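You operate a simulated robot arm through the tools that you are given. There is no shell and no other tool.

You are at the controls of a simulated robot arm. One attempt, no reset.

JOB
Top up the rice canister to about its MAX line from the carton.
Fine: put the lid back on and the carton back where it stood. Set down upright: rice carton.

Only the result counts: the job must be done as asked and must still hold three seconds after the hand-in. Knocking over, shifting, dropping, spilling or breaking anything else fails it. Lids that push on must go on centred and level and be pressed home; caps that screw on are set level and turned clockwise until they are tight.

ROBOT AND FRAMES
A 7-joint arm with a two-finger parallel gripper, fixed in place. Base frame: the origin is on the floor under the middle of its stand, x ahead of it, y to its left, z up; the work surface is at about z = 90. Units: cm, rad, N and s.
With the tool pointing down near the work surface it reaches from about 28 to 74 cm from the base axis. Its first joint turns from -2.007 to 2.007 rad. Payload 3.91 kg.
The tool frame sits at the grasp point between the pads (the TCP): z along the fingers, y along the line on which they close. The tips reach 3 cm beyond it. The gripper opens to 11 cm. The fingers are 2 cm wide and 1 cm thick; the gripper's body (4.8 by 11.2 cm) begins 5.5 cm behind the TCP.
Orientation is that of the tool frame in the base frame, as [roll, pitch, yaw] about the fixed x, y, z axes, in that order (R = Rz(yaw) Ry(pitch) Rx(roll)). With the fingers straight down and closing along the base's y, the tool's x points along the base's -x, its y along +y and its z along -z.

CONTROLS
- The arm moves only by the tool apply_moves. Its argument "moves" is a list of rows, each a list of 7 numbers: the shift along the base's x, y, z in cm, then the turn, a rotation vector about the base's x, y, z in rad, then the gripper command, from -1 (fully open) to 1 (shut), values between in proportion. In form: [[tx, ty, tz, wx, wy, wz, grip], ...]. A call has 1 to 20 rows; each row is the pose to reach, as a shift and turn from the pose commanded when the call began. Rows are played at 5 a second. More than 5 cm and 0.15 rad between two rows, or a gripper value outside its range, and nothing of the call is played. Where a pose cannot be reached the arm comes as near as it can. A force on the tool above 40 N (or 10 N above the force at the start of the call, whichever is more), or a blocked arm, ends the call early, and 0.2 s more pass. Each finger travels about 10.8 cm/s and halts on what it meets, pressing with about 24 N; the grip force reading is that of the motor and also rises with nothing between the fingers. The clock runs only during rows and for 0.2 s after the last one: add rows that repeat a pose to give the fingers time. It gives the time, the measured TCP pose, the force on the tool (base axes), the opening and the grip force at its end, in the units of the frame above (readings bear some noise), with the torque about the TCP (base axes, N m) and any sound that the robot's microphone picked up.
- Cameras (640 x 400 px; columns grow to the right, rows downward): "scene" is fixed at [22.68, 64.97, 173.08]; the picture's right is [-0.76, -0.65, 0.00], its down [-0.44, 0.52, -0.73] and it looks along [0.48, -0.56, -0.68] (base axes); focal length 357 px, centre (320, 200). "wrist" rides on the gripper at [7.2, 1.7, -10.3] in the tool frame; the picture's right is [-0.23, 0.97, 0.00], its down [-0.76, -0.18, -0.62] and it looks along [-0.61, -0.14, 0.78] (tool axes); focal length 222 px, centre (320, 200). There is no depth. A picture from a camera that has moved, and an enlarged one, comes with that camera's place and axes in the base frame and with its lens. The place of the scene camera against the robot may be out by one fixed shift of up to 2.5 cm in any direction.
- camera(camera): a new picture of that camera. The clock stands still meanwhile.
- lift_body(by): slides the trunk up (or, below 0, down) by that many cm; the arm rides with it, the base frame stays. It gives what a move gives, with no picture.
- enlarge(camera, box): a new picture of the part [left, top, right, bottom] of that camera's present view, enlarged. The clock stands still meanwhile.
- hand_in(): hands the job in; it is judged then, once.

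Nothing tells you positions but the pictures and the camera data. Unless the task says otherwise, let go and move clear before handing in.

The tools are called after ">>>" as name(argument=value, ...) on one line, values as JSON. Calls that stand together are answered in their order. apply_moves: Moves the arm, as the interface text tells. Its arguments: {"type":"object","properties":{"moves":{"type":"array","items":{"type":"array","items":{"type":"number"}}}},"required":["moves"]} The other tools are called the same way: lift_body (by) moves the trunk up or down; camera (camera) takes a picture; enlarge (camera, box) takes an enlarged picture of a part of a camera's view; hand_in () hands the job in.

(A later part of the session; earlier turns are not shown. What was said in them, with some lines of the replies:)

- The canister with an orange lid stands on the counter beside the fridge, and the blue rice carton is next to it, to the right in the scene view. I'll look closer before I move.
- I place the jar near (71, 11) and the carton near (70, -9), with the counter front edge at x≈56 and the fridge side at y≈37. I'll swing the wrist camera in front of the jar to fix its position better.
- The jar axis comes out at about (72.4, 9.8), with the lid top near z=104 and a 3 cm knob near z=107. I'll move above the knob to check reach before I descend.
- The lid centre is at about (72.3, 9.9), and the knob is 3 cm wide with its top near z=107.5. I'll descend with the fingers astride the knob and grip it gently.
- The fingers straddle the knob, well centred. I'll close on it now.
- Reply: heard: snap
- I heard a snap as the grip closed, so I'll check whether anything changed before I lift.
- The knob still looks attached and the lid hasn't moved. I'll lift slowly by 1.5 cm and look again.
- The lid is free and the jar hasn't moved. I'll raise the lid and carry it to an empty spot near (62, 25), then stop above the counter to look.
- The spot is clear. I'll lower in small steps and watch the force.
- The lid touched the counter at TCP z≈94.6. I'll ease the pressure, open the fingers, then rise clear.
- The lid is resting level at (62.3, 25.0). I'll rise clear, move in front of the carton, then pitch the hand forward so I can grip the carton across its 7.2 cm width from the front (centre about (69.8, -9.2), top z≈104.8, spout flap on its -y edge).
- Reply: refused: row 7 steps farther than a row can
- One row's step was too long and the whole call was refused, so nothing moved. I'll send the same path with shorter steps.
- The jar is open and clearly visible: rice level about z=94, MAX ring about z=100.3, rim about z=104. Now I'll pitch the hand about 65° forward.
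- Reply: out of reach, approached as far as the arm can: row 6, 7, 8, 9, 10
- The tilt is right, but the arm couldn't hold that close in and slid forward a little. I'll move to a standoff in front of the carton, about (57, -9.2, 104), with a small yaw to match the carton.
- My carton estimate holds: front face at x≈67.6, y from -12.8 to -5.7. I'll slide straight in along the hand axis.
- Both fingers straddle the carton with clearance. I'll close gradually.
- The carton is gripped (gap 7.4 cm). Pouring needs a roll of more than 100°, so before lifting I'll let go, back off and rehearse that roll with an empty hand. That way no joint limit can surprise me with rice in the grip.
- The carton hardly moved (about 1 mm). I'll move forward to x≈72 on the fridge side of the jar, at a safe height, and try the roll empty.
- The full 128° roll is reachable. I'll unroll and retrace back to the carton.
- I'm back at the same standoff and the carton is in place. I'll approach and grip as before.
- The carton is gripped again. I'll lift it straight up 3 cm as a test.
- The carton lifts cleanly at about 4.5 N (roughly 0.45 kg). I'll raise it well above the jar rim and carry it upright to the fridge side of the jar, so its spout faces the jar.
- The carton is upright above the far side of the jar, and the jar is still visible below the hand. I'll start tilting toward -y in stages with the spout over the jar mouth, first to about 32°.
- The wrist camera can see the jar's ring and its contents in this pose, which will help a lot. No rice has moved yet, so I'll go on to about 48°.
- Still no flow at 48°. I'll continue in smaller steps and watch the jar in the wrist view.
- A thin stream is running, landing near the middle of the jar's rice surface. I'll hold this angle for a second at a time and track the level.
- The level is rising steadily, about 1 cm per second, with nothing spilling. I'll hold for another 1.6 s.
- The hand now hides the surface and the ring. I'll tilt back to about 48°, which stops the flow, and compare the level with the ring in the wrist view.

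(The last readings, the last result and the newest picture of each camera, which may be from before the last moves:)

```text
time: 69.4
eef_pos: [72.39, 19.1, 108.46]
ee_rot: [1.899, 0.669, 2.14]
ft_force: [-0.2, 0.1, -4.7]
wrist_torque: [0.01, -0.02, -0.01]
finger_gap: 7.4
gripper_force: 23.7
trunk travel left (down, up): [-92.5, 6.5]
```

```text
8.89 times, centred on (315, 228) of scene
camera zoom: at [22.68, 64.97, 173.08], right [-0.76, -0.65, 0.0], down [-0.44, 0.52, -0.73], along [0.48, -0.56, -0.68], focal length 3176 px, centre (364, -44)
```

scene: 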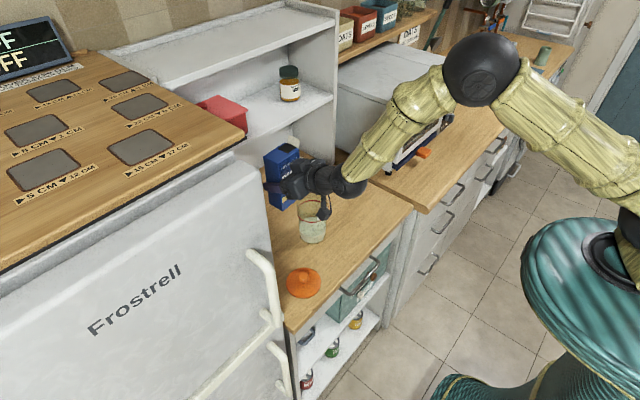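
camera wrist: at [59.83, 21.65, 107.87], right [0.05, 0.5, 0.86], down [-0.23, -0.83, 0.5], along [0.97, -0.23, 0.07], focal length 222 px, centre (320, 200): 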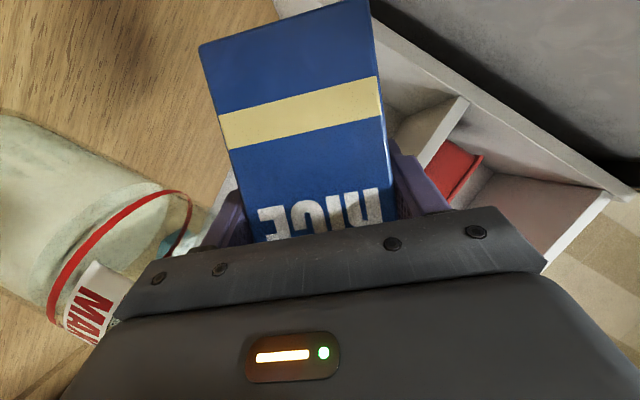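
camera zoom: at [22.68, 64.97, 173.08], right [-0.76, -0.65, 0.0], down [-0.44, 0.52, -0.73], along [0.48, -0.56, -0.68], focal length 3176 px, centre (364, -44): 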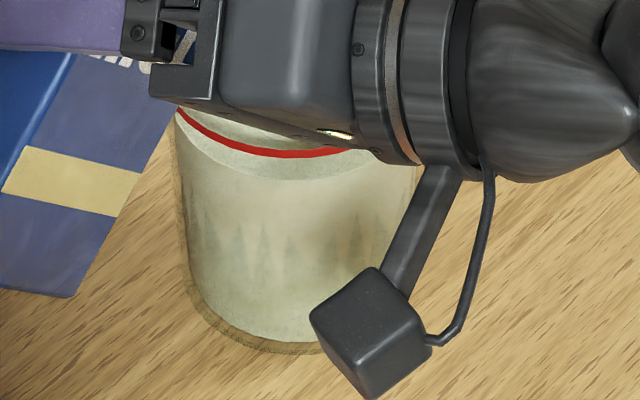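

The ring is readable now. The surface is about 1.2 cm below MAX and has covered roughly 82% of the way. I'll tilt back to the pouring angle, hold about 1.2 s, and return in one sequence.

>>> apply_moves(moves=[[0, 0.35, -0.2, 0.14, 0, 0, 0.2], [0, 0.45, -0.2, 0.28, 0, 0, 0.2], [0, 0.4, -0.2, 0.42, 0, 0, 0.2], [0, 0.15, 0.3, 0.56, 0, 0, 0.2], [0, -0.3, 1.5, 0.7, 0, 0, 0.2], [0, -0.9, 2.8, 0.84, 0, 0, 0.2], [0, -0.9, 2.8, 0.84, 0, 0, 0.2], [0, -0.9, 2.8, 0.84, 0, 0, 0.2], [0, -0.9, 2.8, 0.84, 0, 0, 0.2], [0, -0.9, 2.8, 0.84, 0, 0, 0.2], [0, -0.9, 2.8, 0.84, 0, 0, 0.2], [0, -0.9, 2.8, 0.84, 0, 0, 0.2], [0, -0.3, 1.5, 0.7, 0, 0, 0.2], [0, 0.15, 0.3, 0.56, 0, 0, 0.2], [0, 0.4, -0.2, 0.42, 0, 0, 0.2], [0, 0.45, -0.2, 0.28, 0, 0, 0.2], [0, 0.35, -0.2, 0.14, 0, 0, 0.2], [0, 0, 0, 0, 0, 0, 0.2], [0, 0, 0, 0, 0, 0, 0.2]])

>>> enlarge(camera="scene", box=[295, 205, 335, 250])

>>> enlarge(camera="wrist", box=[0, 100, 230, 350])

```text
time: 73.4
eef_pos: [72.44, 19.23, 108.65]
ee_rot: [1.901, 0.67, 2.143]
ft_force: [0.0, -0.4, -4.1]
wrist_torque: [0.01, 0.02, 0.01]
finger_gap: 7.39
gripper_force: 23.5
trunk travel left (down, up): [-92.5, 6.5]
```

```text
8.89 times, centred on (315, 228) of scene
camera zoom: at [22.68, 64.97, 173.08], right [-0.76, -0.65, 0.0], down [-0.44, 0.52, -0.73], along [0.48, -0.56, -0.68], focal length 3176 px, centre (364, -44)
```

zoom: 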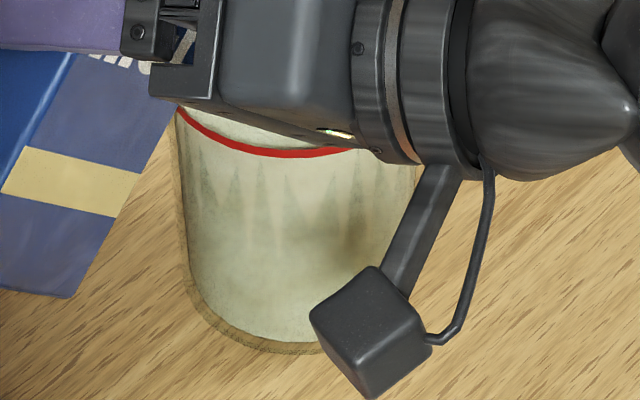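

```text
1.60 times, centred on (115, 225) of wrist
camera zoom: at [59.85, 21.64, 107.88], right [0.05, 0.5, 0.86], down [-0.23, -0.84, 0.5], along [0.97, -0.23, 0.07], focal length 355 px, centre (648, 160)
```

zoom: 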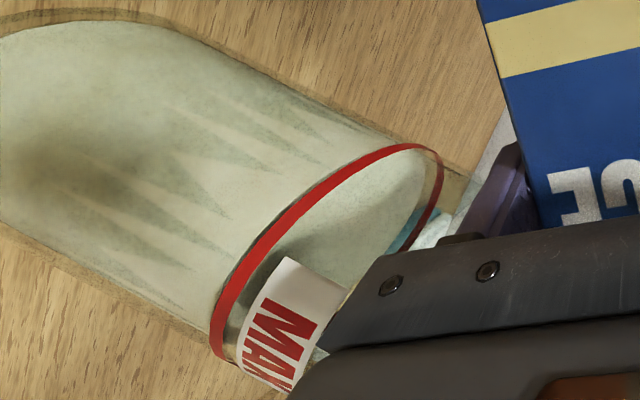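

>>> enlarge(camera="wrist", box=[60, 170, 180, 250])

>>> enlarge(camera="scene", box=[300, 212, 328, 232])

```text
5.00 times, centred on (120, 210) of wrist
camera zoom: at [59.85, 21.64, 107.88], right [0.05, 0.5, 0.86], down [-0.23, -0.84, 0.5], along [0.97, -0.23, 0.07], focal length 1111 px, centre (1320, 150)
```

zoom: 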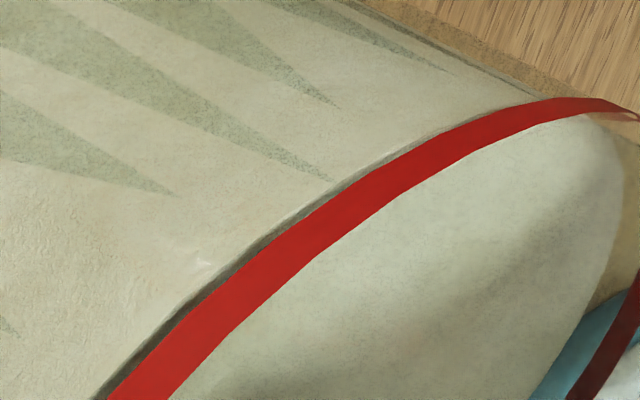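

```text
16.00 times, centred on (314, 222) of scene
camera zoom: at [22.68, 64.97, 173.08], right [-0.76, -0.65, 0.0], down [-0.44, 0.52, -0.73], along [0.48, -0.56, -0.68], focal length 5716 px, centre (416, -152)
```

zoom: 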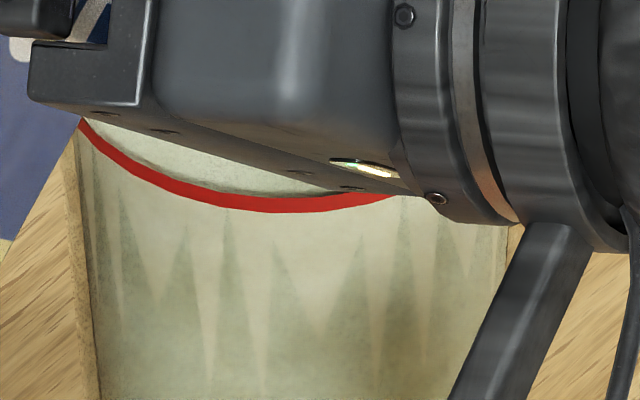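

The surface sits right at the MAX ring, so pouring is done. I'll tilt the carton back upright, rising away from the jar.

>>> apply_moves(moves=[[0, -0.5, 0.5, -0.14, 0, 0, 0.2], [0, -1.2, 1.5, -0.28, 0, 0, 0.2], [0, -0.8, 3.5, -0.42, 0, 0, 0.2], [0, -0.1, 6, -0.56, 0, 0, 0.2], [0, 0.3, 8.5, -0.7, 0, 0, 0.2], [0, 0.35, 10.9, -0.84, 0, 0, 0.2], [0, 0.35, 10.9, -0.84, 0, 0, 0.2], [0, 0.35, 10.9, -0.84, 0, 0, 0.2]])

>>> enlarge(camera="scene", box=[260, 130, 380, 260])

>>> enlarge(camera="scene", box=[285, 185, 345, 250])

```text
time: 75.2
eef_pos: [72.38, 19.89, 119.61]
ee_rot: [-3.137, 1.13, -3.092]
ft_force: [1.0, -1.0, -3.7]
wrist_torque: [-0.01, 0.0, -0.02]
finger_gap: 7.39
gripper_force: 24.5
trunk travel left (down, up): [-92.5, 6.5]
```

```text
3.08 times, centred on (320, 195) of scene
camera zoom: at [22.68, 64.97, 173.08], right [-0.76, -0.65, 0.0], down [-0.44, 0.52, -0.73], along [0.48, -0.56, -0.68], focal length 1099 px, centre (320, 215)
```

zoom: 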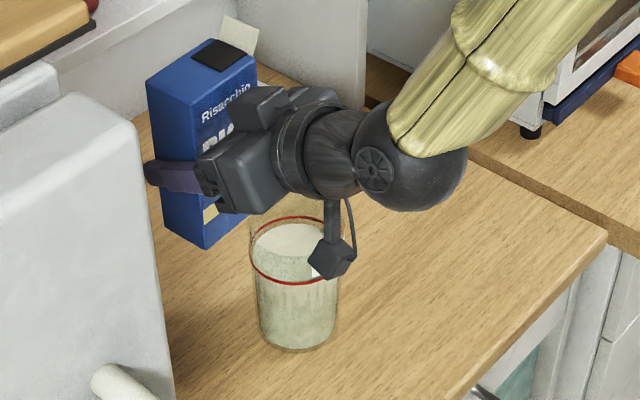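

```text
6.15 times, centred on (315, 218) of scene
camera zoom: at [22.68, 64.97, 173.08], right [-0.76, -0.65, 0.0], down [-0.44, 0.52, -0.73], along [0.48, -0.56, -0.68], focal length 2198 px, centre (351, 92)
```

zoom: 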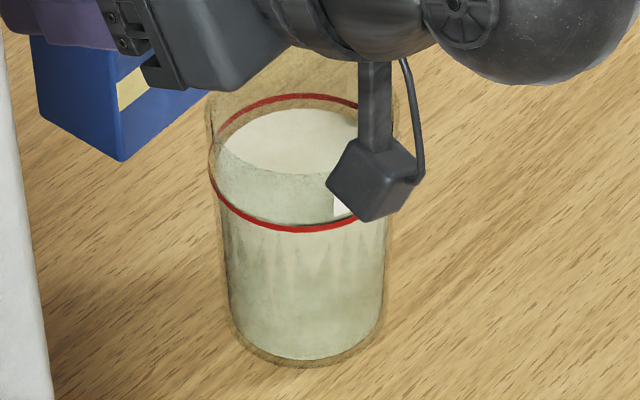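

The carton is upright and nothing spilled. I'll rise a few more centimetres to clear the view and judge the final level.

>>> apply_moves(moves=[[0, 0, 2.5, 0, 0, 0, 0.2], [0, 0, 5, 0, 0, 0, 0.2], [0, 0, 7, 0, 0, 0, 0.2], [0, 0, 7, 0, 0, 0, 0.2]])

>>> enlarge(camera="scene", box=[285, 185, 345, 250])

>>> enlarge(camera="scene", box=[297, 195, 333, 232])

```text
time: 76.2
eef_pos: [72.52, 19.64, 126.39]
ee_rot: [-3.14, 1.134, -3.094]
ft_force: [-1.4, 0.4, -4.6]
wrist_torque: [-0.02, 0.02, -0.02]
finger_gap: 7.41
gripper_force: 24.0
trunk travel left (down, up): [-92.5, 6.5]
```

```text
6.15 times, centred on (315, 218) of scene
camera zoom: at [22.68, 64.97, 173.08], right [-0.76, -0.65, 0.0], down [-0.44, 0.52, -0.73], along [0.48, -0.56, -0.68], focal length 2198 px, centre (351, 92)
```

zoom: 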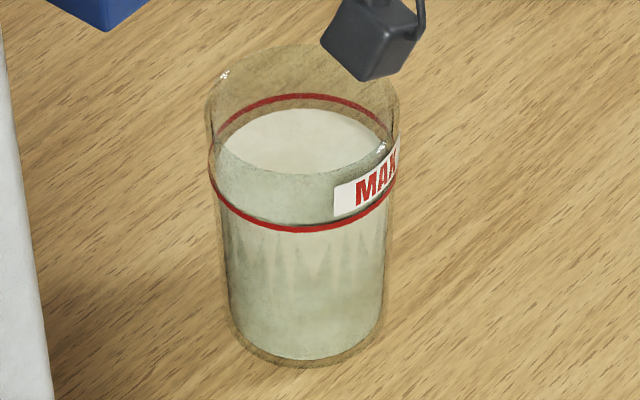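

```text
10.81 times, centred on (315, 214) of scene
camera zoom: at [22.68, 64.97, 173.08], right [-0.76, -0.65, 0.0], down [-0.44, 0.52, -0.73], along [0.48, -0.56, -0.68], focal length 3862 px, centre (374, 54)
```

zoom: 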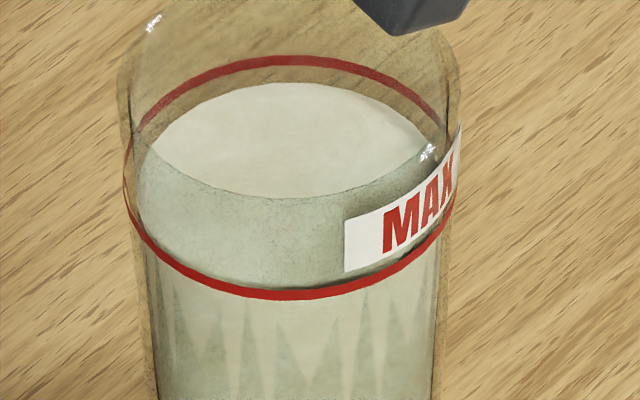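

The level is within about 2–3 mm of the MAX ring, which is good. I'll carry the carton back over the jar to above its original spot.

>>> apply_moves(moves=[[-0.2, -2, 0, 0, 0, 0, 0.2], [-0.5, -5, 0, 0, 0, 0, 0.2], [-0.8, -8, 0, 0, 0, 0, 0.2], [-1.1, -11, 0, 0, 0, 0, 0.2], [-1.3, -14, 0, 0, 0, 0, 0.2], [-1.6, -17, 0, 0, 0, 0, 0.2], [-1.9, -20, 0, 0, 0, 0, 0.2], [-2.2, -23, 0, 0, 0, 0, 0.2], [-2.4, -26, -2, 0, 0, 0, 0.2], [-2.5, -28, -4.5, 0, 0, 0, 0.2], [-2.5, -29, -8, 0, 0, 0, 0.2], [-2.5, -29, -11, 0, 0, 0, 0.2], [-2.5, -29, -14, 0, 0, 0, 0.2], [-2.5, -29, -17, 0, 0, 0, 0.2], [-2.5, -29, -20, 0, 0, 0, 0.2], [-2.5, -29, -23, 0, 0, 0, 0.2], [-2.5, -29, -25, 0, 0, 0, 0.2], [-2.5, -29, -27, 0, 0, 0, 0.2], [-2.5, -29, -27, 0, 0, 0, 0.2]])

>>> enlarge(camera="scene", box=[300, 130, 460, 230])

>>> camera(camera="wrist")

```text
time: 80.2
eef_pos: [69.88, -9.41, 99.46]
ee_rot: [-3.141, 1.135, -3.094]
ft_force: [-0.3, -0.2, -4.9]
wrist_torque: [0.04, -0.03, 0.0]
finger_gap: 7.4
gripper_force: 23.8
trunk travel left (down, up): [-92.5, 6.5]
```

```text
4.00 times, centred on (380, 180) of scene
camera zoom: at [22.68, 64.97, 173.08], right [-0.76, -0.65, 0.0], down [-0.44, 0.52, -0.73], along [0.48, -0.56, -0.68], focal length 1429 px, centre (80, 280)
```

zoom: 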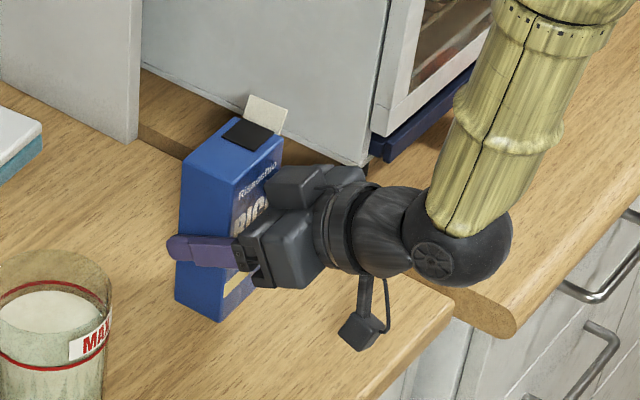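

```text
taken
camera wrist: at [57.33, -8.2, 97.28], right [0.05, 0.98, 0.21], down [-0.23, -0.19, 0.95], along [0.97, -0.1, 0.22], focal length 222 px, centre (320, 200)
```

wrist: 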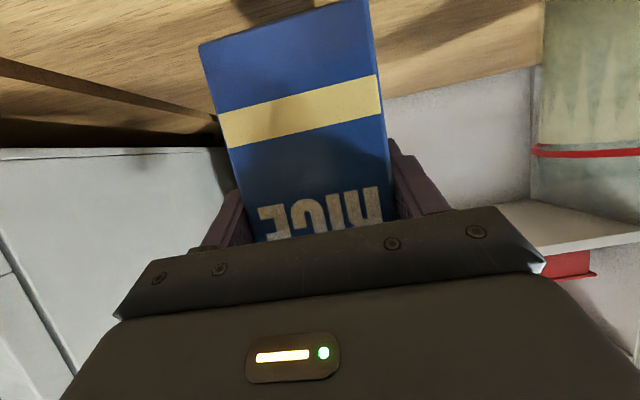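

The carton hasn't slipped and is 2 cm above its spot. I'll lower it slowly.

>>> apply_moves(moves=[[0, 0, -0.6, 0, 0, 0, 0.2], [0, 0, -1.2, 0, 0, 0, 0.2], [0, 0, -1.6, 0, 0, 0, 0.2], [0, 0, -1.8, 0, 0, 0, 0.2], [0, 0, -1.9, 0, 0, 0, 0.2], [0, 0, -1.9, 0, 0, 0, 0.2]])

```text
time: 81.6
eef_pos: [69.88, -9.22, 97.67]
ee_rot: [-3.14, 1.134, -3.094]
ft_force: [0.2, -1.0, -2.1]
wrist_torque: [0.06, 0.06, -0.05]
finger_gap: 7.4
gripper_force: 23.9
trunk travel left (down, up): [-92.5, 6.5]
```

>>> apply_moves(moves=[[0, 0, -0.1, 0, 0, 0, 0.2], [0, 0, -0.1, 0, 0, 0, 0.2], [0, 0, -0.1, 0, 0, 0, 0.2]])

>>> enlarge(camera="scene", box=[300, 130, 460, 230])

```text
time: 82.4
eef_pos: [69.91, -9.41, 97.59]
ee_rot: [3.141, 1.136, -3.097]
ft_force: [3.3, 0.2, 3.5]
wrist_torque: [0.31, -0.01, -0.14]
finger_gap: 7.37
gripper_force: 24.0
trunk travel left (down, up): [-92.5, 6.5]
```

```text
4.00 times, centred on (380, 180) of scene
camera zoom: at [22.68, 64.97, 173.08], right [-0.76, -0.65, 0.0], down [-0.44, 0.52, -0.73], along [0.48, -0.56, -0.68], focal length 1429 px, centre (80, 280)
```

zoom: 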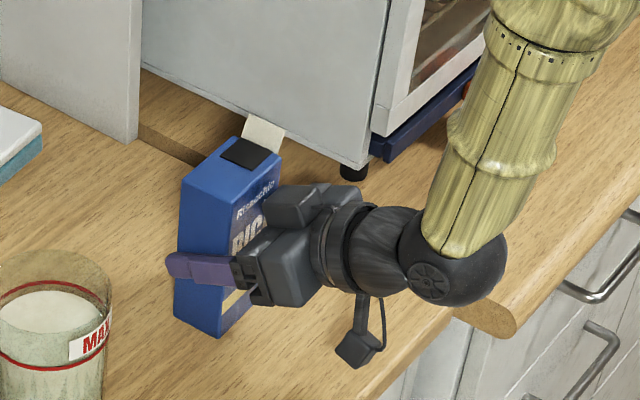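

The carton is on the counter. I'll open gently and back straight out.

>>> apply_moves(moves=[[0, 0, 0.05, 0, 0, 0, -0.3], [0, 0, 0.05, 0, 0, 0, -0.45], [0, 0, 0.05, 0, 0, 0, -0.7], [0, 0, 0.05, 0, 0, 0, -1], [0, 0, 0.05, 0, 0, 0, -1], [-1, -0.04, 0.5, 0, 0, 0, -1], [-3, -0.12, 1.4, 0, 0, 0, -1], [-5, -0.2, 2.3, 0, 0, 0, -1], [-7.5, -0.28, 3.4, 0, 0, 0, -1], [-10, -0.37, 4.6, 0, 0, 0, -1], [-12.7, -0.45, 5.8, 0, 0, 0, -1], [-12.7, -0.45, 5.8, 0, 0, 0, -1]])

>>> enlarge(camera="scene", box=[320, 130, 480, 230])

>>> camera(camera="wrist")

>>> enlarge(camera="scene", box=[335, 155, 395, 220])

```text
time: 85.0
eef_pos: [57.21, -9.67, 103.37]
ee_rot: [-3.14, 1.135, -3.096]
ft_force: [0.6, -0.1, -0.6]
wrist_torque: [0.01, 0.0, -0.03]
finger_gap: 11.02
gripper_force: 0.1
trunk travel left (down, up): [-92.5, 6.5]
```

```text
4.00 times, centred on (400, 180) of scene
camera zoom: at [22.68, 64.97, 173.08], right [-0.76, -0.65, 0.0], down [-0.44, 0.52, -0.73], along [0.48, -0.56, -0.68], focal length 1429 px, centre (0, 280)
```

zoom: 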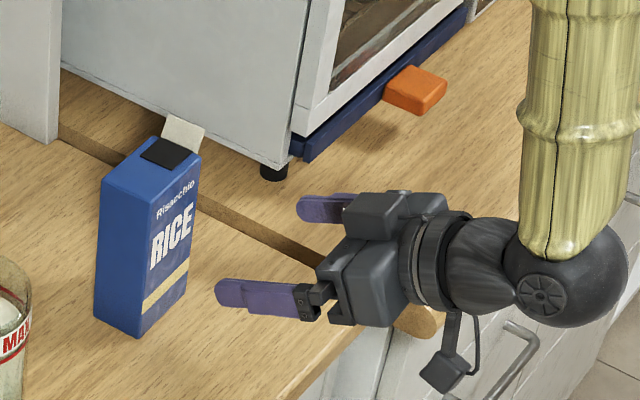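

```text
taken
camera wrist: at [44.6, -8.63, 101.19], right [0.05, 0.98, 0.21], down [-0.23, -0.19, 0.95], along [0.97, -0.1, 0.22], focal length 222 px, centre (320, 200)
```

wrist: 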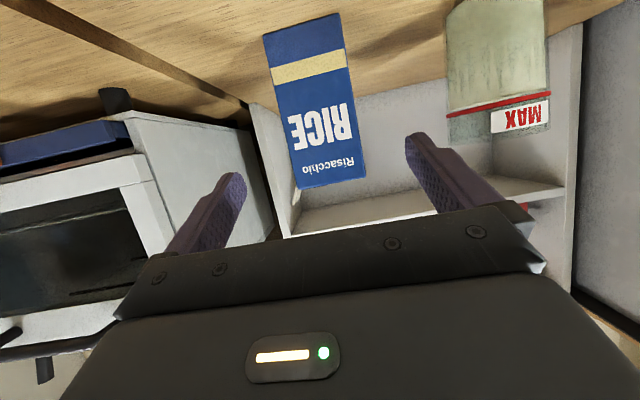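

```text
6.15 times, centred on (365, 188) of scene
camera zoom: at [22.68, 64.97, 173.08], right [-0.76, -0.65, 0.0], down [-0.44, 0.52, -0.73], along [0.48, -0.56, -0.68], focal length 2198 px, centre (43, 277)
```

zoom: 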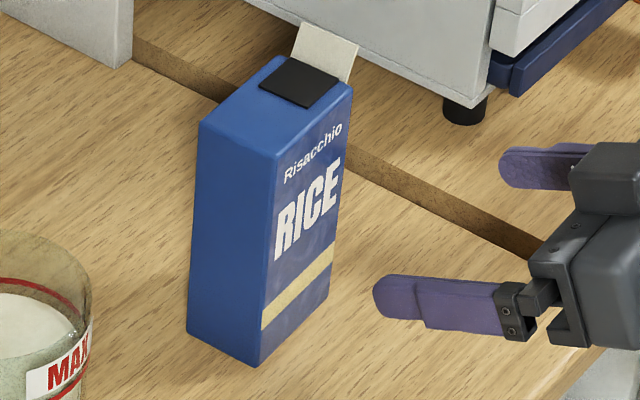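

The carton stands upright within about 2 mm of where it was. I'll raise the hand and pitch it back to point straight down to fetch the lid.

>>> apply_moves(moves=[[0, 0, 4, 0, 0, 0, -1], [0, 0, 8, 0, 0, -0.045, -1], [0, 0, 12, 0, 0, -0.045, -1], [0, 0, 16, 0, 0, -0.045, -1], [0, 0, 20, 0, 0, -0.045, -1], [0, 0, 22, 0, 0, -0.045, -1], [0, 0, 22, 0, 0, -0.045, -1]])

>>> apply_moves(moves=[[0, 2, 0, 0, 0.14, 0, -1], [0, 5, 0, 0, 0.28, 0, -1], [0, 9, 0, 0, 0.42, 0, -1], [0, 13, 0, 0, 0.56, 0, -1], [0, 17, 0, 0, 0.7, 0, -1], [0, 21, 0, 0, 0.84, 0, -1], [1, 25, 0, 0, 0.98, 0, -1], [2, 29, 0, 0, 1.12, 0, -1], [3, 32, 0, 0, 1.134, 0, -1], [4, 34, 0, 0, 1.134, 0, -1], [5, 34.6, 0, 0, 1.134, 0, -1], [5, 34.6, 0, 0, 1.134, 0, -1]])

>>> camera(camera="scene")

>>> camera(camera="wrist")

```text
time: 86.6
eef_pos: [57.18, -9.78, 125.58]
ee_rot: [3.141, 1.133, -3.142]
ft_force: [-1.0, 0.1, -0.5]
wrist_torque: [-0.02, -0.01, -0.03]
finger_gap: 10.99
gripper_force: 0.1
trunk travel left (down, up): [-92.5, 6.5]
```

```text
time: 89.2
eef_pos: [62.22, 24.87, 125.25]
ee_rot: [3.14, 0.001, 3.141]
ft_force: [0.7, -0.1, 0.4]
wrist_torque: [0.02, 0.02, -0.01]
finger_gap: 10.97
gripper_force: 0.0
trunk travel left (down, up): [-92.5, 6.5]
```

```text
taken
```

scene: 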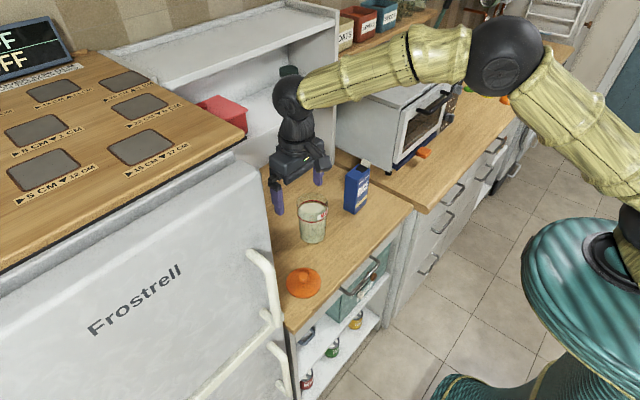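

```text
taken
camera wrist: at [54.89, 26.5, 135.54], right [0.23, 0.97, 0.0], down [0.76, -0.18, 0.62], along [0.61, -0.14, -0.78], focal length 222 px, centre (320, 200)
```

wrist: 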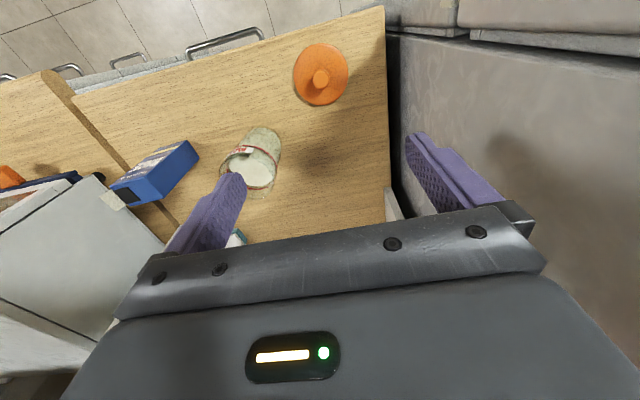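

I'm above the lid with the hand vertical, and the knob lines up at about (62.3, 24.9). I'll descend, stopping a little above to check alignment.

>>> apply_moves(moves=[[0.05, 0.05, -4, 0, 0, 0, -0.6], [0.05, 0.05, -8, 0, 0, 0, -0.3], [0.05, 0.05, -12, 0, 0, 0, -0.2], [0.05, 0.05, -16, 0, 0, 0, -0.2], [0.05, 0.05, -20, 0, 0, 0, -0.2], [0.05, 0.05, -23, 0, 0, 0, -0.2], [0.05, 0.05, -25.5, 0, 0, 0, -0.2], [0.05, 0.05, -27, 0, 0, 0, -0.2], [0.05, 0.05, -27, 0, 0, 0, -0.2]])

>>> enlarge(camera="wrist", box=[220, 60, 420, 220])

```text
time: 91.2
eef_pos: [62.27, 24.92, 98.03]
ee_rot: [-3.14, -0.002, 3.141]
ft_force: [-0.4, -0.1, 0.4]
wrist_torque: [0.03, -0.01, 0.01]
finger_gap: 6.6
gripper_force: 0.1
trunk travel left (down, up): [-92.5, 6.5]
```

```text
2.50 times, centred on (320, 140) of wrist
camera zoom: at [54.88, 26.55, 108.4], right [0.23, 0.97, 0.0], down [0.76, -0.18, 0.62], along [0.61, -0.14, -0.78], focal length 555 px, centre (320, 350)
```

zoom: 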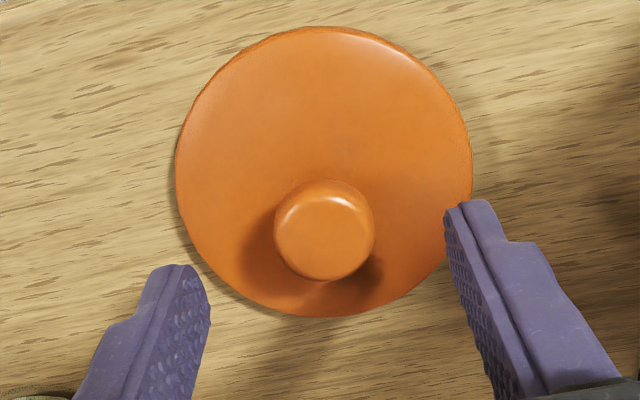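

Well aligned. I'll go down the last 3.4 cm and close on the knob.

>>> apply_moves(moves=[[0, 0.05, -1.5, 0, 0, 0, -0.2], [0, 0.05, -2.7, 0, 0, 0, -0.2], [0, 0.05, -3.4, 0, 0, 0, -0.2], [0, 0.05, -3.4, 0, 0, 0, 0.2], [0, 0.05, -3.4, 0, 0, 0, 0.5], [0, 0.05, -3.4, 0, 0, 0, 1], [0, 0.05, -3.4, 0, 0, 0, 1], [0, 0.05, -3.4, 0, 0, 0, 1]])

>>> enlarge(camera="wrist", box=[240, 60, 400, 220])

```text
time: 93.0
eef_pos: [62.33, 24.95, 94.97]
ee_rot: [-3.142, 0.0, 3.141]
ft_force: [-1.1, -0.8, -0.2]
wrist_torque: [-0.01, 0.02, -0.03]
finger_gap: 2.85
gripper_force: 24.6
trunk travel left (down, up): [-92.5, 6.5]
```

```text
2.50 times, centred on (320, 140) of wrist
camera zoom: at [54.93, 26.61, 105.16], right [0.23, 0.97, 0.0], down [0.76, -0.18, 0.62], along [0.61, -0.14, -0.78], focal length 555 px, centre (320, 350)
```

zoom: 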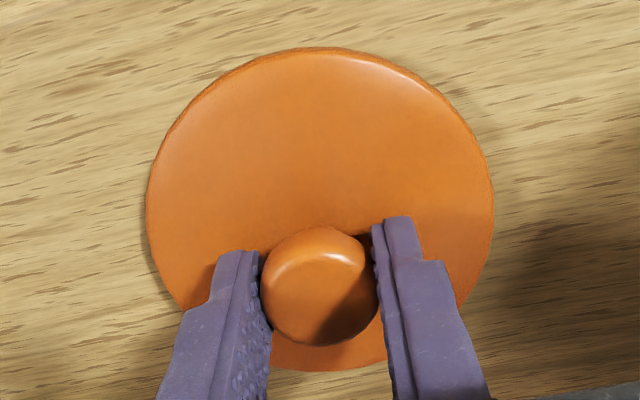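

The knob is gripped as before. Comparing the camera poses, the lid needs a shift of (+10.1, -15.0, +13.6) to return to exactly its original seat. I'll lift it and carry it to 1.5 cm above the jar.

>>> apply_moves(moves=[[0, 0, 1, 0, 0, 0, 1], [0, 0, 4, 0, 0, 0, 1], [0, 0, 8, 0, 0, 0, 1], [0, 0, 12, 0, 0, 0, 1], [0, 0, 16, 0, 0, 0, 1], [0, 0, 19, 0, 0, 0, 1], [2, -3, 20, 0, 0, 0, 1], [4, -6, 20, 0, 0, 0, 1], [6, -9, 20, 0, 0, 0, 1], [8, -12, 20, 0, 0, 0, 1], [10.09, -15.03, 20, 0, 0, 0, 1], [10.09, -15.03, 18, 0, 0, 0, 1], [10.09, -15.03, 16, 0, 0, 0, 1], [10.09, -15.03, 15.1, 0, 0, 0, 1], [10.09, -15.03, 15.1, 0, 0, 0, 1], [10.09, -15.03, 15.1, 0, 0, 0, 1]])

>>> camera(camera="wrist")

>>> enlarge(camera="scene", box=[275, 150, 355, 250])

```text
time: 96.4
eef_pos: [72.43, 9.87, 109.92]
ee_rot: [3.141, 0.0, -3.142]
ft_force: [0.2, 1.5, -1.0]
wrist_torque: [0.02, -0.02, -0.02]
finger_gap: 2.89
gripper_force: 24.0
trunk travel left (down, up): [-92.5, 6.5]
```

```text
taken
camera wrist: at [65.07, 11.56, 120.24], right [0.23, 0.97, 0.0], down [0.76, -0.18, 0.62], along [0.61, -0.14, -0.78], focal length 222 px, centre (320, 200)
```

wrist: 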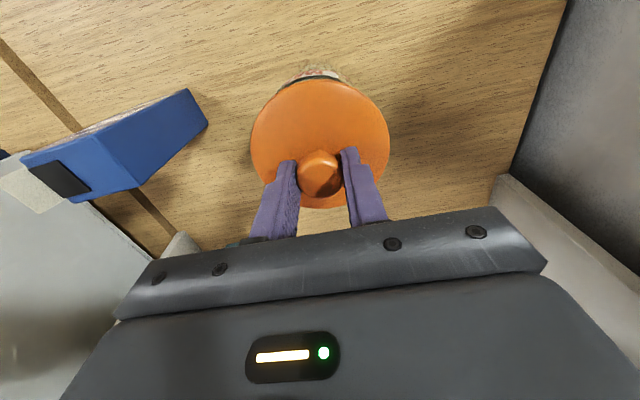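

```text
4.00 times, centred on (315, 200) of scene
camera zoom: at [22.68, 64.97, 173.08], right [-0.76, -0.65, 0.0], down [-0.44, 0.52, -0.73], along [0.48, -0.56, -0.68], focal length 1429 px, centre (340, 200)
```

zoom: 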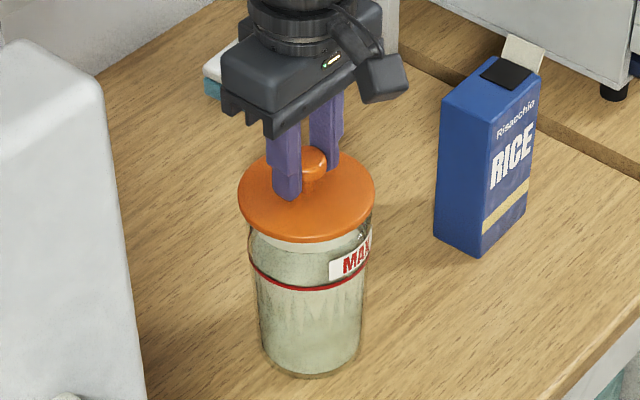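

The lid hovers 1.5 cm above the jar, centred to within a millimetre. I'll lower it slowly onto the rim.

>>> apply_moves(moves=[[-0.05, 0.02, -0.4, 0, 0, 0, 1], [-0.05, 0.02, -0.8, 0, 0, 0, 1], [-0.05, 0.02, -1.1, 0, 0, 0, 1], [-0.05, 0.02, -1.25, 0, 0, 0, 1], [-0.05, 0.02, -1.25, 0, 0, 0, 1]])

>>> camera(camera="wrist")

>>> enlarge(camera="scene", box=[285, 170, 345, 240])

```text
time: 97.6
eef_pos: [72.29, 9.9, 108.66]
ee_rot: [-3.141, -0.001, -3.139]
ft_force: [-0.3, -1.4, -0.4]
wrist_torque: [0.01, -0.01, -0.02]
finger_gap: 2.83
gripper_force: 24.1
trunk travel left (down, up): [-92.5, 6.5]
```

```text
taken
camera wrist: at [64.94, 11.6, 119.01], right [0.23, 0.97, 0.0], down [0.76, -0.18, 0.62], along [0.61, -0.14, -0.78], focal length 222 px, centre (320, 200)
```

wrist: 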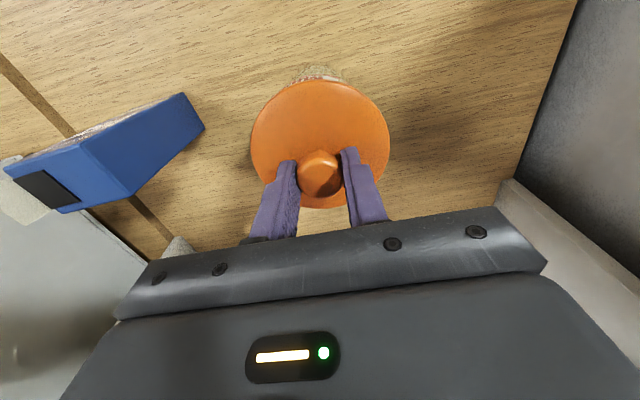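

```text
5.71 times, centred on (315, 205) of scene
camera zoom: at [22.68, 64.97, 173.08], right [-0.76, -0.65, 0.0], down [-0.44, 0.52, -0.73], along [0.48, -0.56, -0.68], focal length 2041 px, centre (349, 171)
```

zoom: 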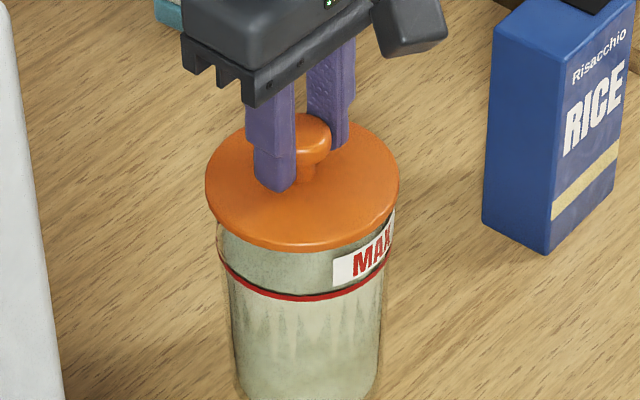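

>>> apply_moves(moves=[[0.05, 0, -0.1, 0, 0, 0, 1], [0.05, 0, -0.2, 0, 0, 0, 1], [0.05, 0, -0.25, 0, 0, 0, 1], [0.05, 0, -0.25, 0, 0, 0, 1]])

>>> camera(camera="wrist")

```text
time: 98.6
eef_pos: [72.36, 9.93, 108.51]
ee_rot: [3.141, 0.0, 3.14]
ft_force: [-0.4, 0.3, -0.4]
wrist_torque: [0.0, 0.02, 0.02]
finger_gap: 2.84
gripper_force: 23.7
trunk travel left (down, up): [-92.5, 6.5]
```

```text
taken
camera wrist: at [65.01, 11.6, 118.81], right [0.23, 0.97, 0.0], down [0.76, -0.18, 0.62], along [0.61, -0.14, -0.78], focal length 222 px, centre (320, 200)
```

wrist: 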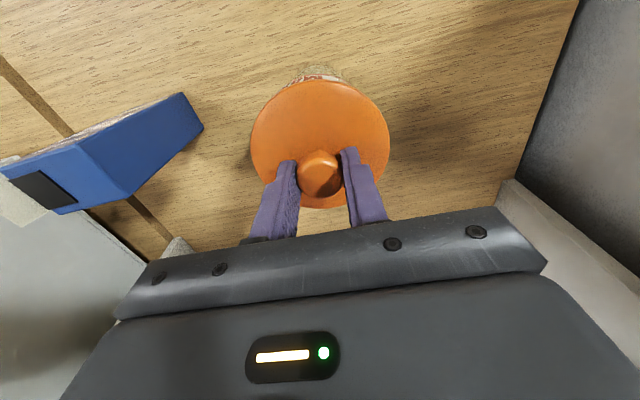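

>>> apply_moves(moves=[[0, 0, -0.08, 0, 0, 0, 1], [0, 0, -0.16, 0, 0, 0, 1], [0, 0, -0.16, 0, 0, 0, 1]])

```text
time: 99.4
eef_pos: [72.44, 9.86, 108.4]
ee_rot: [-3.14, 0.003, -3.142]
ft_force: [0.7, -1.5, 4.3]
wrist_torque: [-0.03, 0.0, -0.08]
finger_gap: 2.82
gripper_force: 23.6
trunk travel left (down, up): [-92.5, 6.5]
```

The lid has touched the rim (4 N). I'll press down in small steps to push it home.

>>> apply_moves(moves=[[0, 0, -0.1, 0, 0, 0, 1], [0, 0, -0.2, 0, 0, 0, 1], [0, 0, -0.2, 0, 0, 0, 1]])

>>> enlarge(camera="scene", box=[285, 170, 345, 240])

```text
time: 100.2
eef_pos: [72.3, 9.9, 108.45]
ee_rot: [3.14, 0.006, -3.142]
ft_force: [4.1, 0.1, 21.2]
wrist_torque: [-0.03, 0.16, -0.04]
finger_gap: 2.84
gripper_force: 23.9
trunk travel left (down, up): [-92.5, 6.5]
```

```text
5.71 times, centred on (315, 205) of scene
camera zoom: at [22.68, 64.97, 173.08], right [-0.76, -0.65, 0.0], down [-0.44, 0.52, -0.73], along [0.48, -0.56, -0.68], focal length 2041 px, centre (349, 171)
```

zoom: 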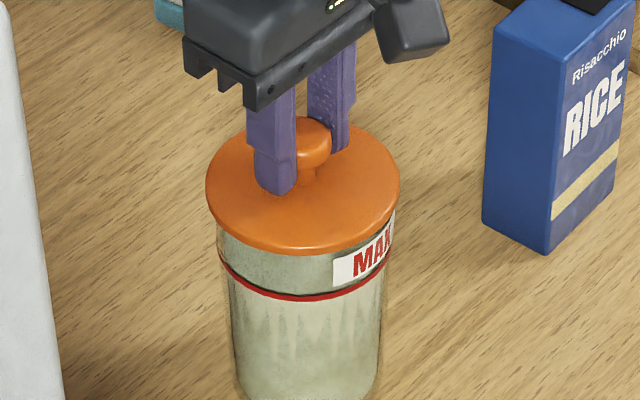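

>>> apply_moves(moves=[[0, 0, -0.08, 0, 0, 0, 1], [0, 0, -0.15, 0, 0, 0, 1], [0, 0, -0.15, 0, 0, 0, 1]])

>>> camera(camera="wrist")

```text
time: 101.0
eef_pos: [72.19, 9.9, 108.24]
ee_rot: [3.138, 0.003, -3.141]
ft_force: [5.4, 2.4, 25.1]
wrist_torque: [-0.08, -0.12, -0.01]
finger_gap: 2.85
gripper_force: 23.9
trunk travel left (down, up): [-92.5, 6.5]
```

```text
taken
camera wrist: at [64.84, 11.52, 118.48], right [0.23, 0.97, 0.0], down [0.76, -0.18, 0.63], along [0.61, -0.14, -0.78], focal length 222 px, centre (320, 200)
```

wrist: 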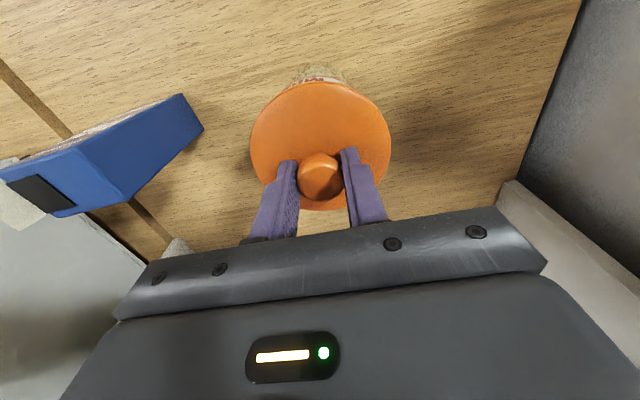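

The force has stopped rising and the fingers are starting to slip on the knob. I'll release, check that the lid sits level, then press straight down on the knob top with closed fingers.

>>> apply_moves(moves=[[0, 0, 0.15, 0, 0, 0, 1], [0, 0, 0.3, 0, 0, 0, 1], [0, 0, 0.3, 0, 0, 0, 0.3], [0, 0, 0.3, 0, 0, 0, 0], [0, 0, 0.3, 0, 0, 0, -0.2], [0, 0, 0.3, 0, 0, 0, -0.2]])

>>> camera(camera="wrist")

>>> enlarge(camera="scene", box=[285, 170, 345, 240])

```text
time: 102.4
eef_pos: [72.24, 9.87, 108.22]
ee_rot: [3.14, 0.002, 3.14]
ft_force: [-0.2, 0.2, -0.6]
wrist_torque: [-0.02, -0.02, -0.04]
finger_gap: 6.59
gripper_force: 0.0
trunk travel left (down, up): [-92.5, 6.5]
heard: snap
```

```text
taken
camera wrist: at [64.98, 11.55, 118.57], right [0.23, 0.97, 0.0], down [0.76, -0.18, 0.62], along [0.61, -0.14, -0.78], focal length 222 px, centre (320, 200)
```

wrist: 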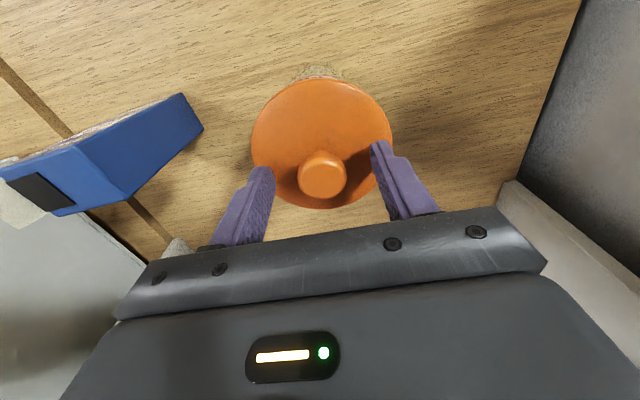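

```text
5.71 times, centred on (315, 205) of scene
camera zoom: at [22.68, 64.97, 173.08], right [-0.76, -0.65, 0.0], down [-0.44, 0.52, -0.73], along [0.48, -0.56, -0.68], focal length 2041 px, centre (349, 171)
```

zoom: 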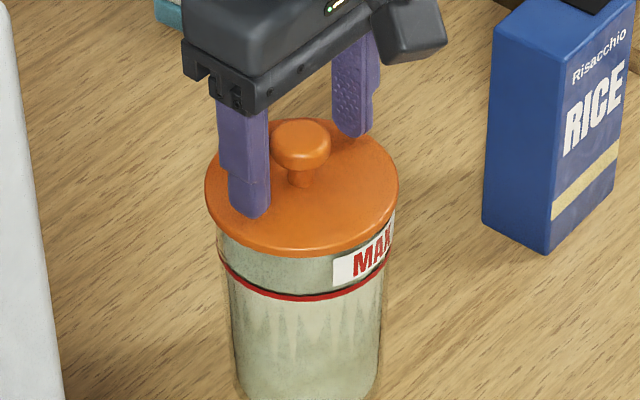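

I heard a snap as the lid was released, so it has engaged. I'll rise clear and check that it's level and centred.

>>> apply_moves(moves=[[0, 0, 1, 0, 0, 0, -0.2], [0, 0, 3, 0, 0, 0, -0.2], [0, 0, 6, 0, 0, 0, -0.2], [0, 0, 9, 0, 0, 0, -0.2], [0, 0, 12.4, 0, 0, 0, -0.2], [0, 0, 12.4, 0, 0, 0, -0.2]])

>>> enlarge(camera="wrist", box=[254, 50, 382, 150])

>>> enlarge(camera="scene", box=[285, 185, 345, 250])

>>> enlarge(camera="scene", box=[280, 180, 344, 250])

```text
time: 103.8
eef_pos: [72.46, 10.09, 120.7]
ee_rot: [3.141, 0.001, -3.142]
ft_force: [0.3, -0.1, -0.6]
wrist_torque: [0.02, -0.01, -0.02]
finger_gap: 6.59
gripper_force: 0.0
trunk travel left (down, up): [-92.5, 6.5]
```

```text
4.00 times, centred on (318, 100) of wrist
camera zoom: at [65.07, 11.66, 131.04], right [0.23, 0.97, 0.0], down [0.76, -0.18, 0.62], along [0.61, -0.14, -0.78], focal length 888 px, centre (328, 600)
```

zoom: 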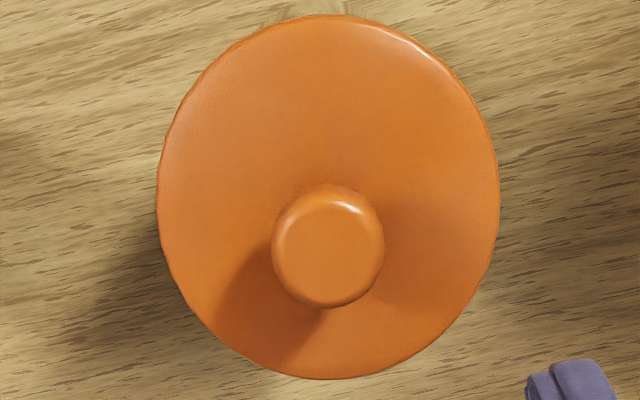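

```text
6.15 times, centred on (315, 218) of scene
camera zoom: at [22.68, 64.97, 173.08], right [-0.76, -0.65, 0.0], down [-0.44, 0.52, -0.73], along [0.48, -0.56, -0.68], focal length 2198 px, centre (351, 92)
```

zoom: 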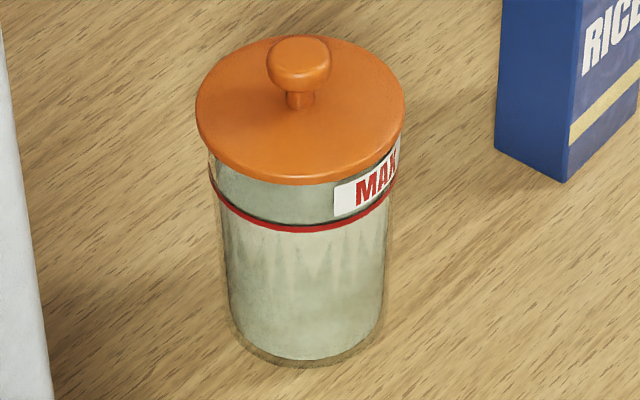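

```text
5.71 times, centred on (312, 215) of scene
camera zoom: at [22.68, 64.97, 173.08], right [-0.76, -0.65, 0.0], down [-0.44, 0.52, -0.73], along [0.48, -0.56, -0.68], focal length 2041 px, centre (366, 114)
```

zoom: 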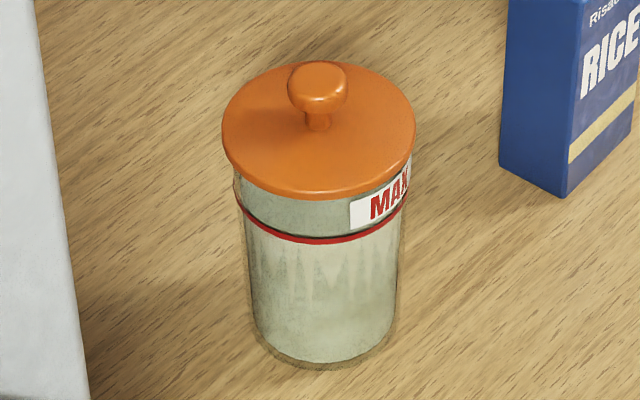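

The lid looks level and is within about 2 mm of its original position, and the jar hasn't moved. To make sure it's home, I'll close the fingers and press straight down on the knob top.

>>> apply_moves(moves=[[-0.1, 0, 0, 0, 0, 0, 0.5], [-0.1, 0, 0, 0, 0, 0, 1], [-0.1, 0, 0, 0, 0, 0, 1], [-0.1, 0, -3, 0, 0, 0, 1], [-0.1, 0, -6, 0, 0, 0, 1], [-0.1, 0, -8.5, 0, 0, 0, 1], [-0.1, 0, -9.2, 0, 0, 0, 1], [-0.1, 0, -9.2, 0, 0, 0, 1]])

>>> enlarge(camera="wrist", box=[220, 60, 420, 220])

>>> enlarge(camera="scene", box=[285, 160, 345, 230])

```text
time: 105.6
eef_pos: [72.24, 9.82, 111.54]
ee_rot: [-3.141, 0.001, -3.14]
ft_force: [-0.4, -0.2, 0.0]
wrist_torque: [-0.02, -0.02, 0.01]
finger_gap: 0.02
gripper_force: 24.3
trunk travel left (down, up): [-92.5, 6.5]
```

```text
2.50 times, centred on (320, 140) of wrist
camera zoom: at [64.8, 11.52, 121.79], right [0.23, 0.97, 0.0], down [0.76, -0.18, 0.62], along [0.61, -0.14, -0.78], focal length 555 px, centre (320, 350)
```

zoom: 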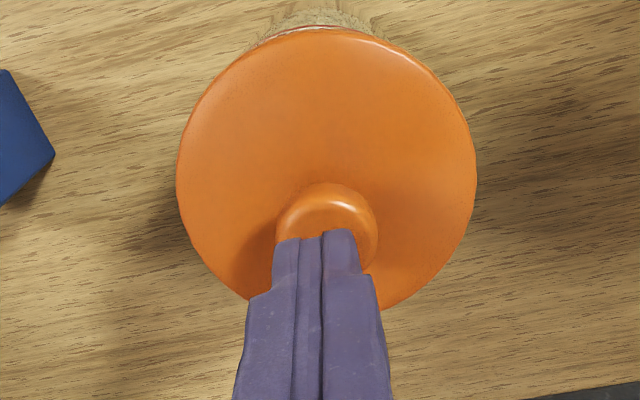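

```text
5.71 times, centred on (315, 195) of scene
camera zoom: at [22.68, 64.97, 173.08], right [-0.76, -0.65, 0.0], down [-0.44, 0.52, -0.73], along [0.48, -0.56, -0.68], focal length 2041 px, centre (349, 229)
```

zoom: 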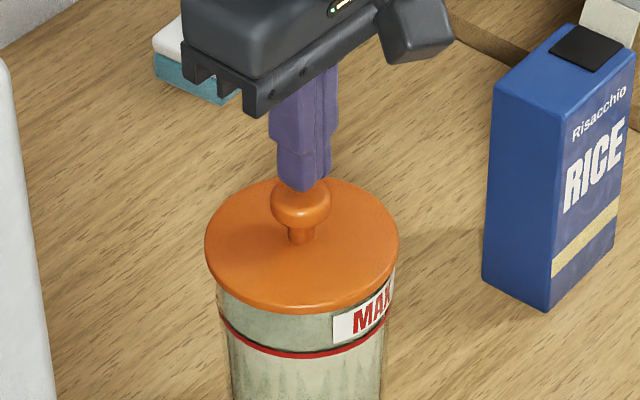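

>>> apply_moves(moves=[[0.05, 0.15, -0.3, 0, 0, 0, 1], [0.05, 0.15, -0.6, 0, 0, 0, 1], [0.05, 0.15, -0.75, 0, 0, 0, 1], [0.05, 0.15, -0.75, 0, 0, 0, 1]])

```text
time: 106.6
eef_pos: [72.23, 10.19, 110.65]
ee_rot: [3.141, 0.001, 3.142]
ft_force: [0.0, -0.4, 0.7]
wrist_torque: [-0.02, -0.01, 0.03]
finger_gap: 0.0
gripper_force: 24.6
trunk travel left (down, up): [-92.5, 6.5]
```

>>> apply_moves(moves=[[0, 0, -0.1, 0, 0, 0, 1], [0, 0, -0.2, 0, 0, 0, 1], [0, 0, -0.2, 0, 0, 0, 1]])

```text
time: 107.4
eef_pos: [72.27, 10.18, 110.74]
ee_rot: [-3.141, 0.002, 3.141]
ft_force: [2.0, 0.4, 5.3]
wrist_torque: [0.07, -0.03, -0.01]
finger_gap: 0.02
gripper_force: 24.3
trunk travel left (down, up): [-92.5, 6.5]
```

>>> apply_moves(moves=[[0, 0, -0.1, 0, 0, 0, 1], [0, 0, -0.2, 0, 0, 0, 1], [0, 0, -0.25, 0, 0, 0, 1], [0, 0, -0.25, 0, 0, 0, 1]])

>>> enlarge(camera="scene", box=[285, 160, 345, 230])

```text
time: 108.4
eef_pos: [72.16, 9.99, 110.58]
ee_rot: [3.139, 0.008, 3.141]
ft_force: [6.0, 0.0, 28.6]
wrist_torque: [-0.01, -0.14, 0.0]
finger_gap: 0.01
gripper_force: 24.1
trunk travel left (down, up): [-92.5, 6.5]
```

```text
5.71 times, centred on (315, 195) of scene
camera zoom: at [22.68, 64.97, 173.08], right [-0.76, -0.65, 0.0], down [-0.44, 0.52, -0.73], along [0.48, -0.56, -0.68], focal length 2041 px, centre (349, 229)
```

zoom: 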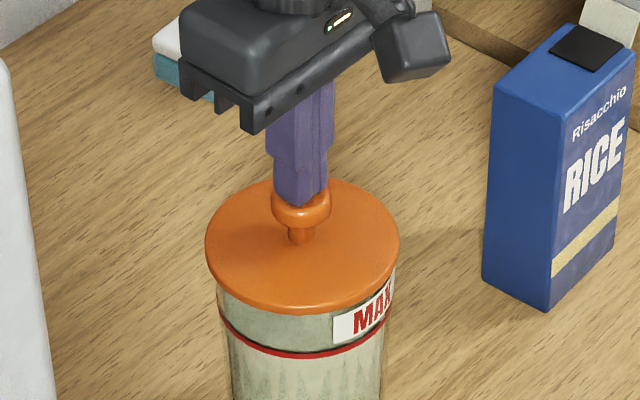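

Pressing with 29 N moved nothing and made no further snap, so the lid is already home. I'll rise straight up and clear.

>>> apply_moves(moves=[[0, 0, 0.2, 0, 0, 0, 1], [0, 0, 0.5, 0, 0, 0, 1], [0, 0, 1.5, 0, 0, 0, 1], [0, 0, 4, 0, 0, 0, 1], [0, 0, 8, 0, 0, 0, 1], [0, 0, 12, 0, 0, 0, 1], [-3, 0, 15, 0, 0, 0, 0.5], [-7, 0, 17, 0, 0, 0, 0], [-11, -2, 19, 0, 0, 0, 0], [-15, -4, 20, 0, 0, 0, 0], [-19, -6, 20, 0, 0, 0, 0], [-22, -8, 20, 0, 0, 0, 0], [-22, -8, 20, 0, 0, 0, 0]])

>>> camera(camera="scene")

>>> camera(camera="wrist")

>>> enlarge(camera="scene", box=[280, 180, 344, 250])

>>> enlarge(camera="scene", box=[335, 155, 395, 220])

```text
time: 111.2
eef_pos: [50.42, 2.07, 130.26]
ee_rot: [-3.14, 0.001, -3.141]
ft_force: [0.2, -0.7, -0.2]
wrist_torque: [0.02, 0.03, -0.03]
finger_gap: 5.49
gripper_force: 0.1
trunk travel left (down, up): [-92.5, 6.5]
```

```text
taken
```

scene: 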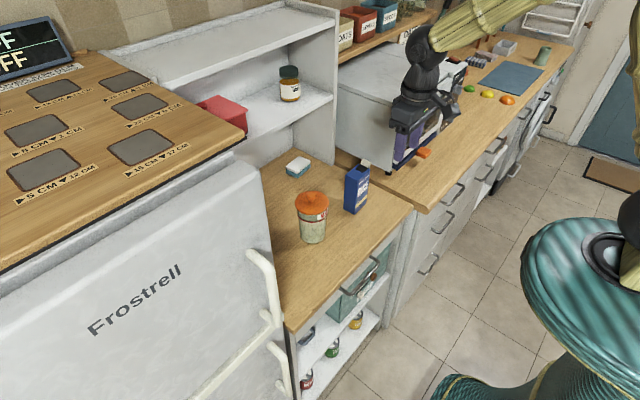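

```text
taken
camera wrist: at [43.04, 3.86, 140.58], right [0.23, 0.97, 0.0], down [0.76, -0.18, 0.62], along [0.61, -0.14, -0.78], focal length 222 px, centre (320, 200)
```

wrist: 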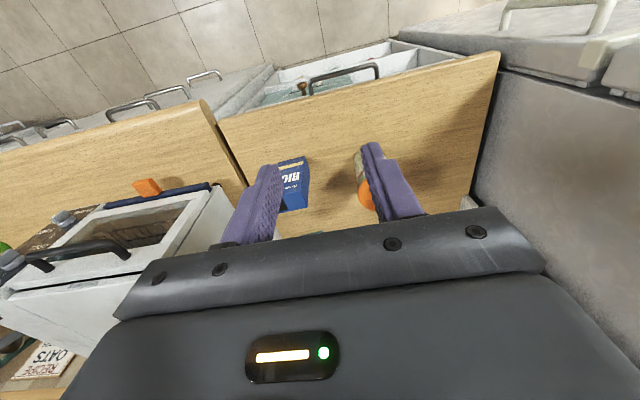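

```text
5.71 times, centred on (312, 215) of scene
camera zoom: at [22.68, 64.97, 173.08], right [-0.76, -0.65, 0.0], down [-0.44, 0.52, -0.73], along [0.48, -0.56, -0.68], focal length 2041 px, centre (366, 114)
```

zoom: 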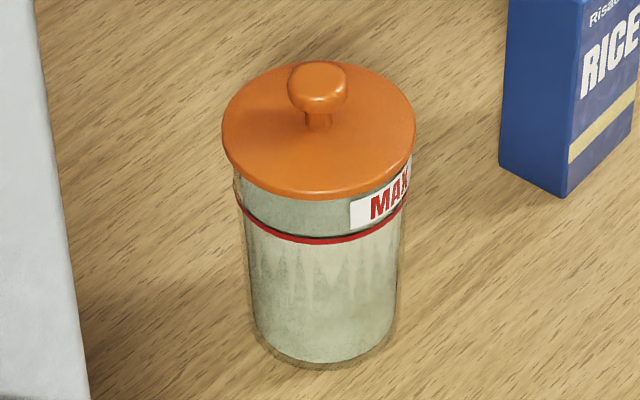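

```text
6.15 times, centred on (365, 188) of scene
camera zoom: at [22.68, 64.97, 173.08], right [-0.76, -0.65, 0.0], down [-0.44, 0.52, -0.73], along [0.48, -0.56, -0.68], focal length 2198 px, centre (43, 277)
```

zoom: 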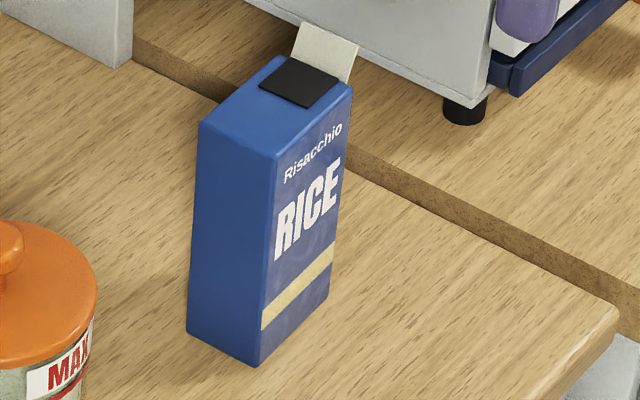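

The jar is filled to about the MAX ring with its lid on level and pressed home. The carton stands upright in its old place, the counter is clean, and the arm is clear, so I'm handing in.

>>> hand_in()

```text
The job is handed in.
```

I topped up the rice canister to about its MAX line, put the lid back on, and set the carton back upright. I've handed the job in.

- **Rice level:** the surface is about 2–3 mm below the MAX ring. I saw no grains on the counter.
- **Lid:** it sits level and snapped when I released it. A further 29 N press on the knob didn't move it. It is about 2 mm off its original centring.
- **Carton:** it is within about 2 mm of where it stood. Its flap is still open, as it was at the start.

The canister did not move, nothing else looked disturbed, and the arm was clear before the hand-in.
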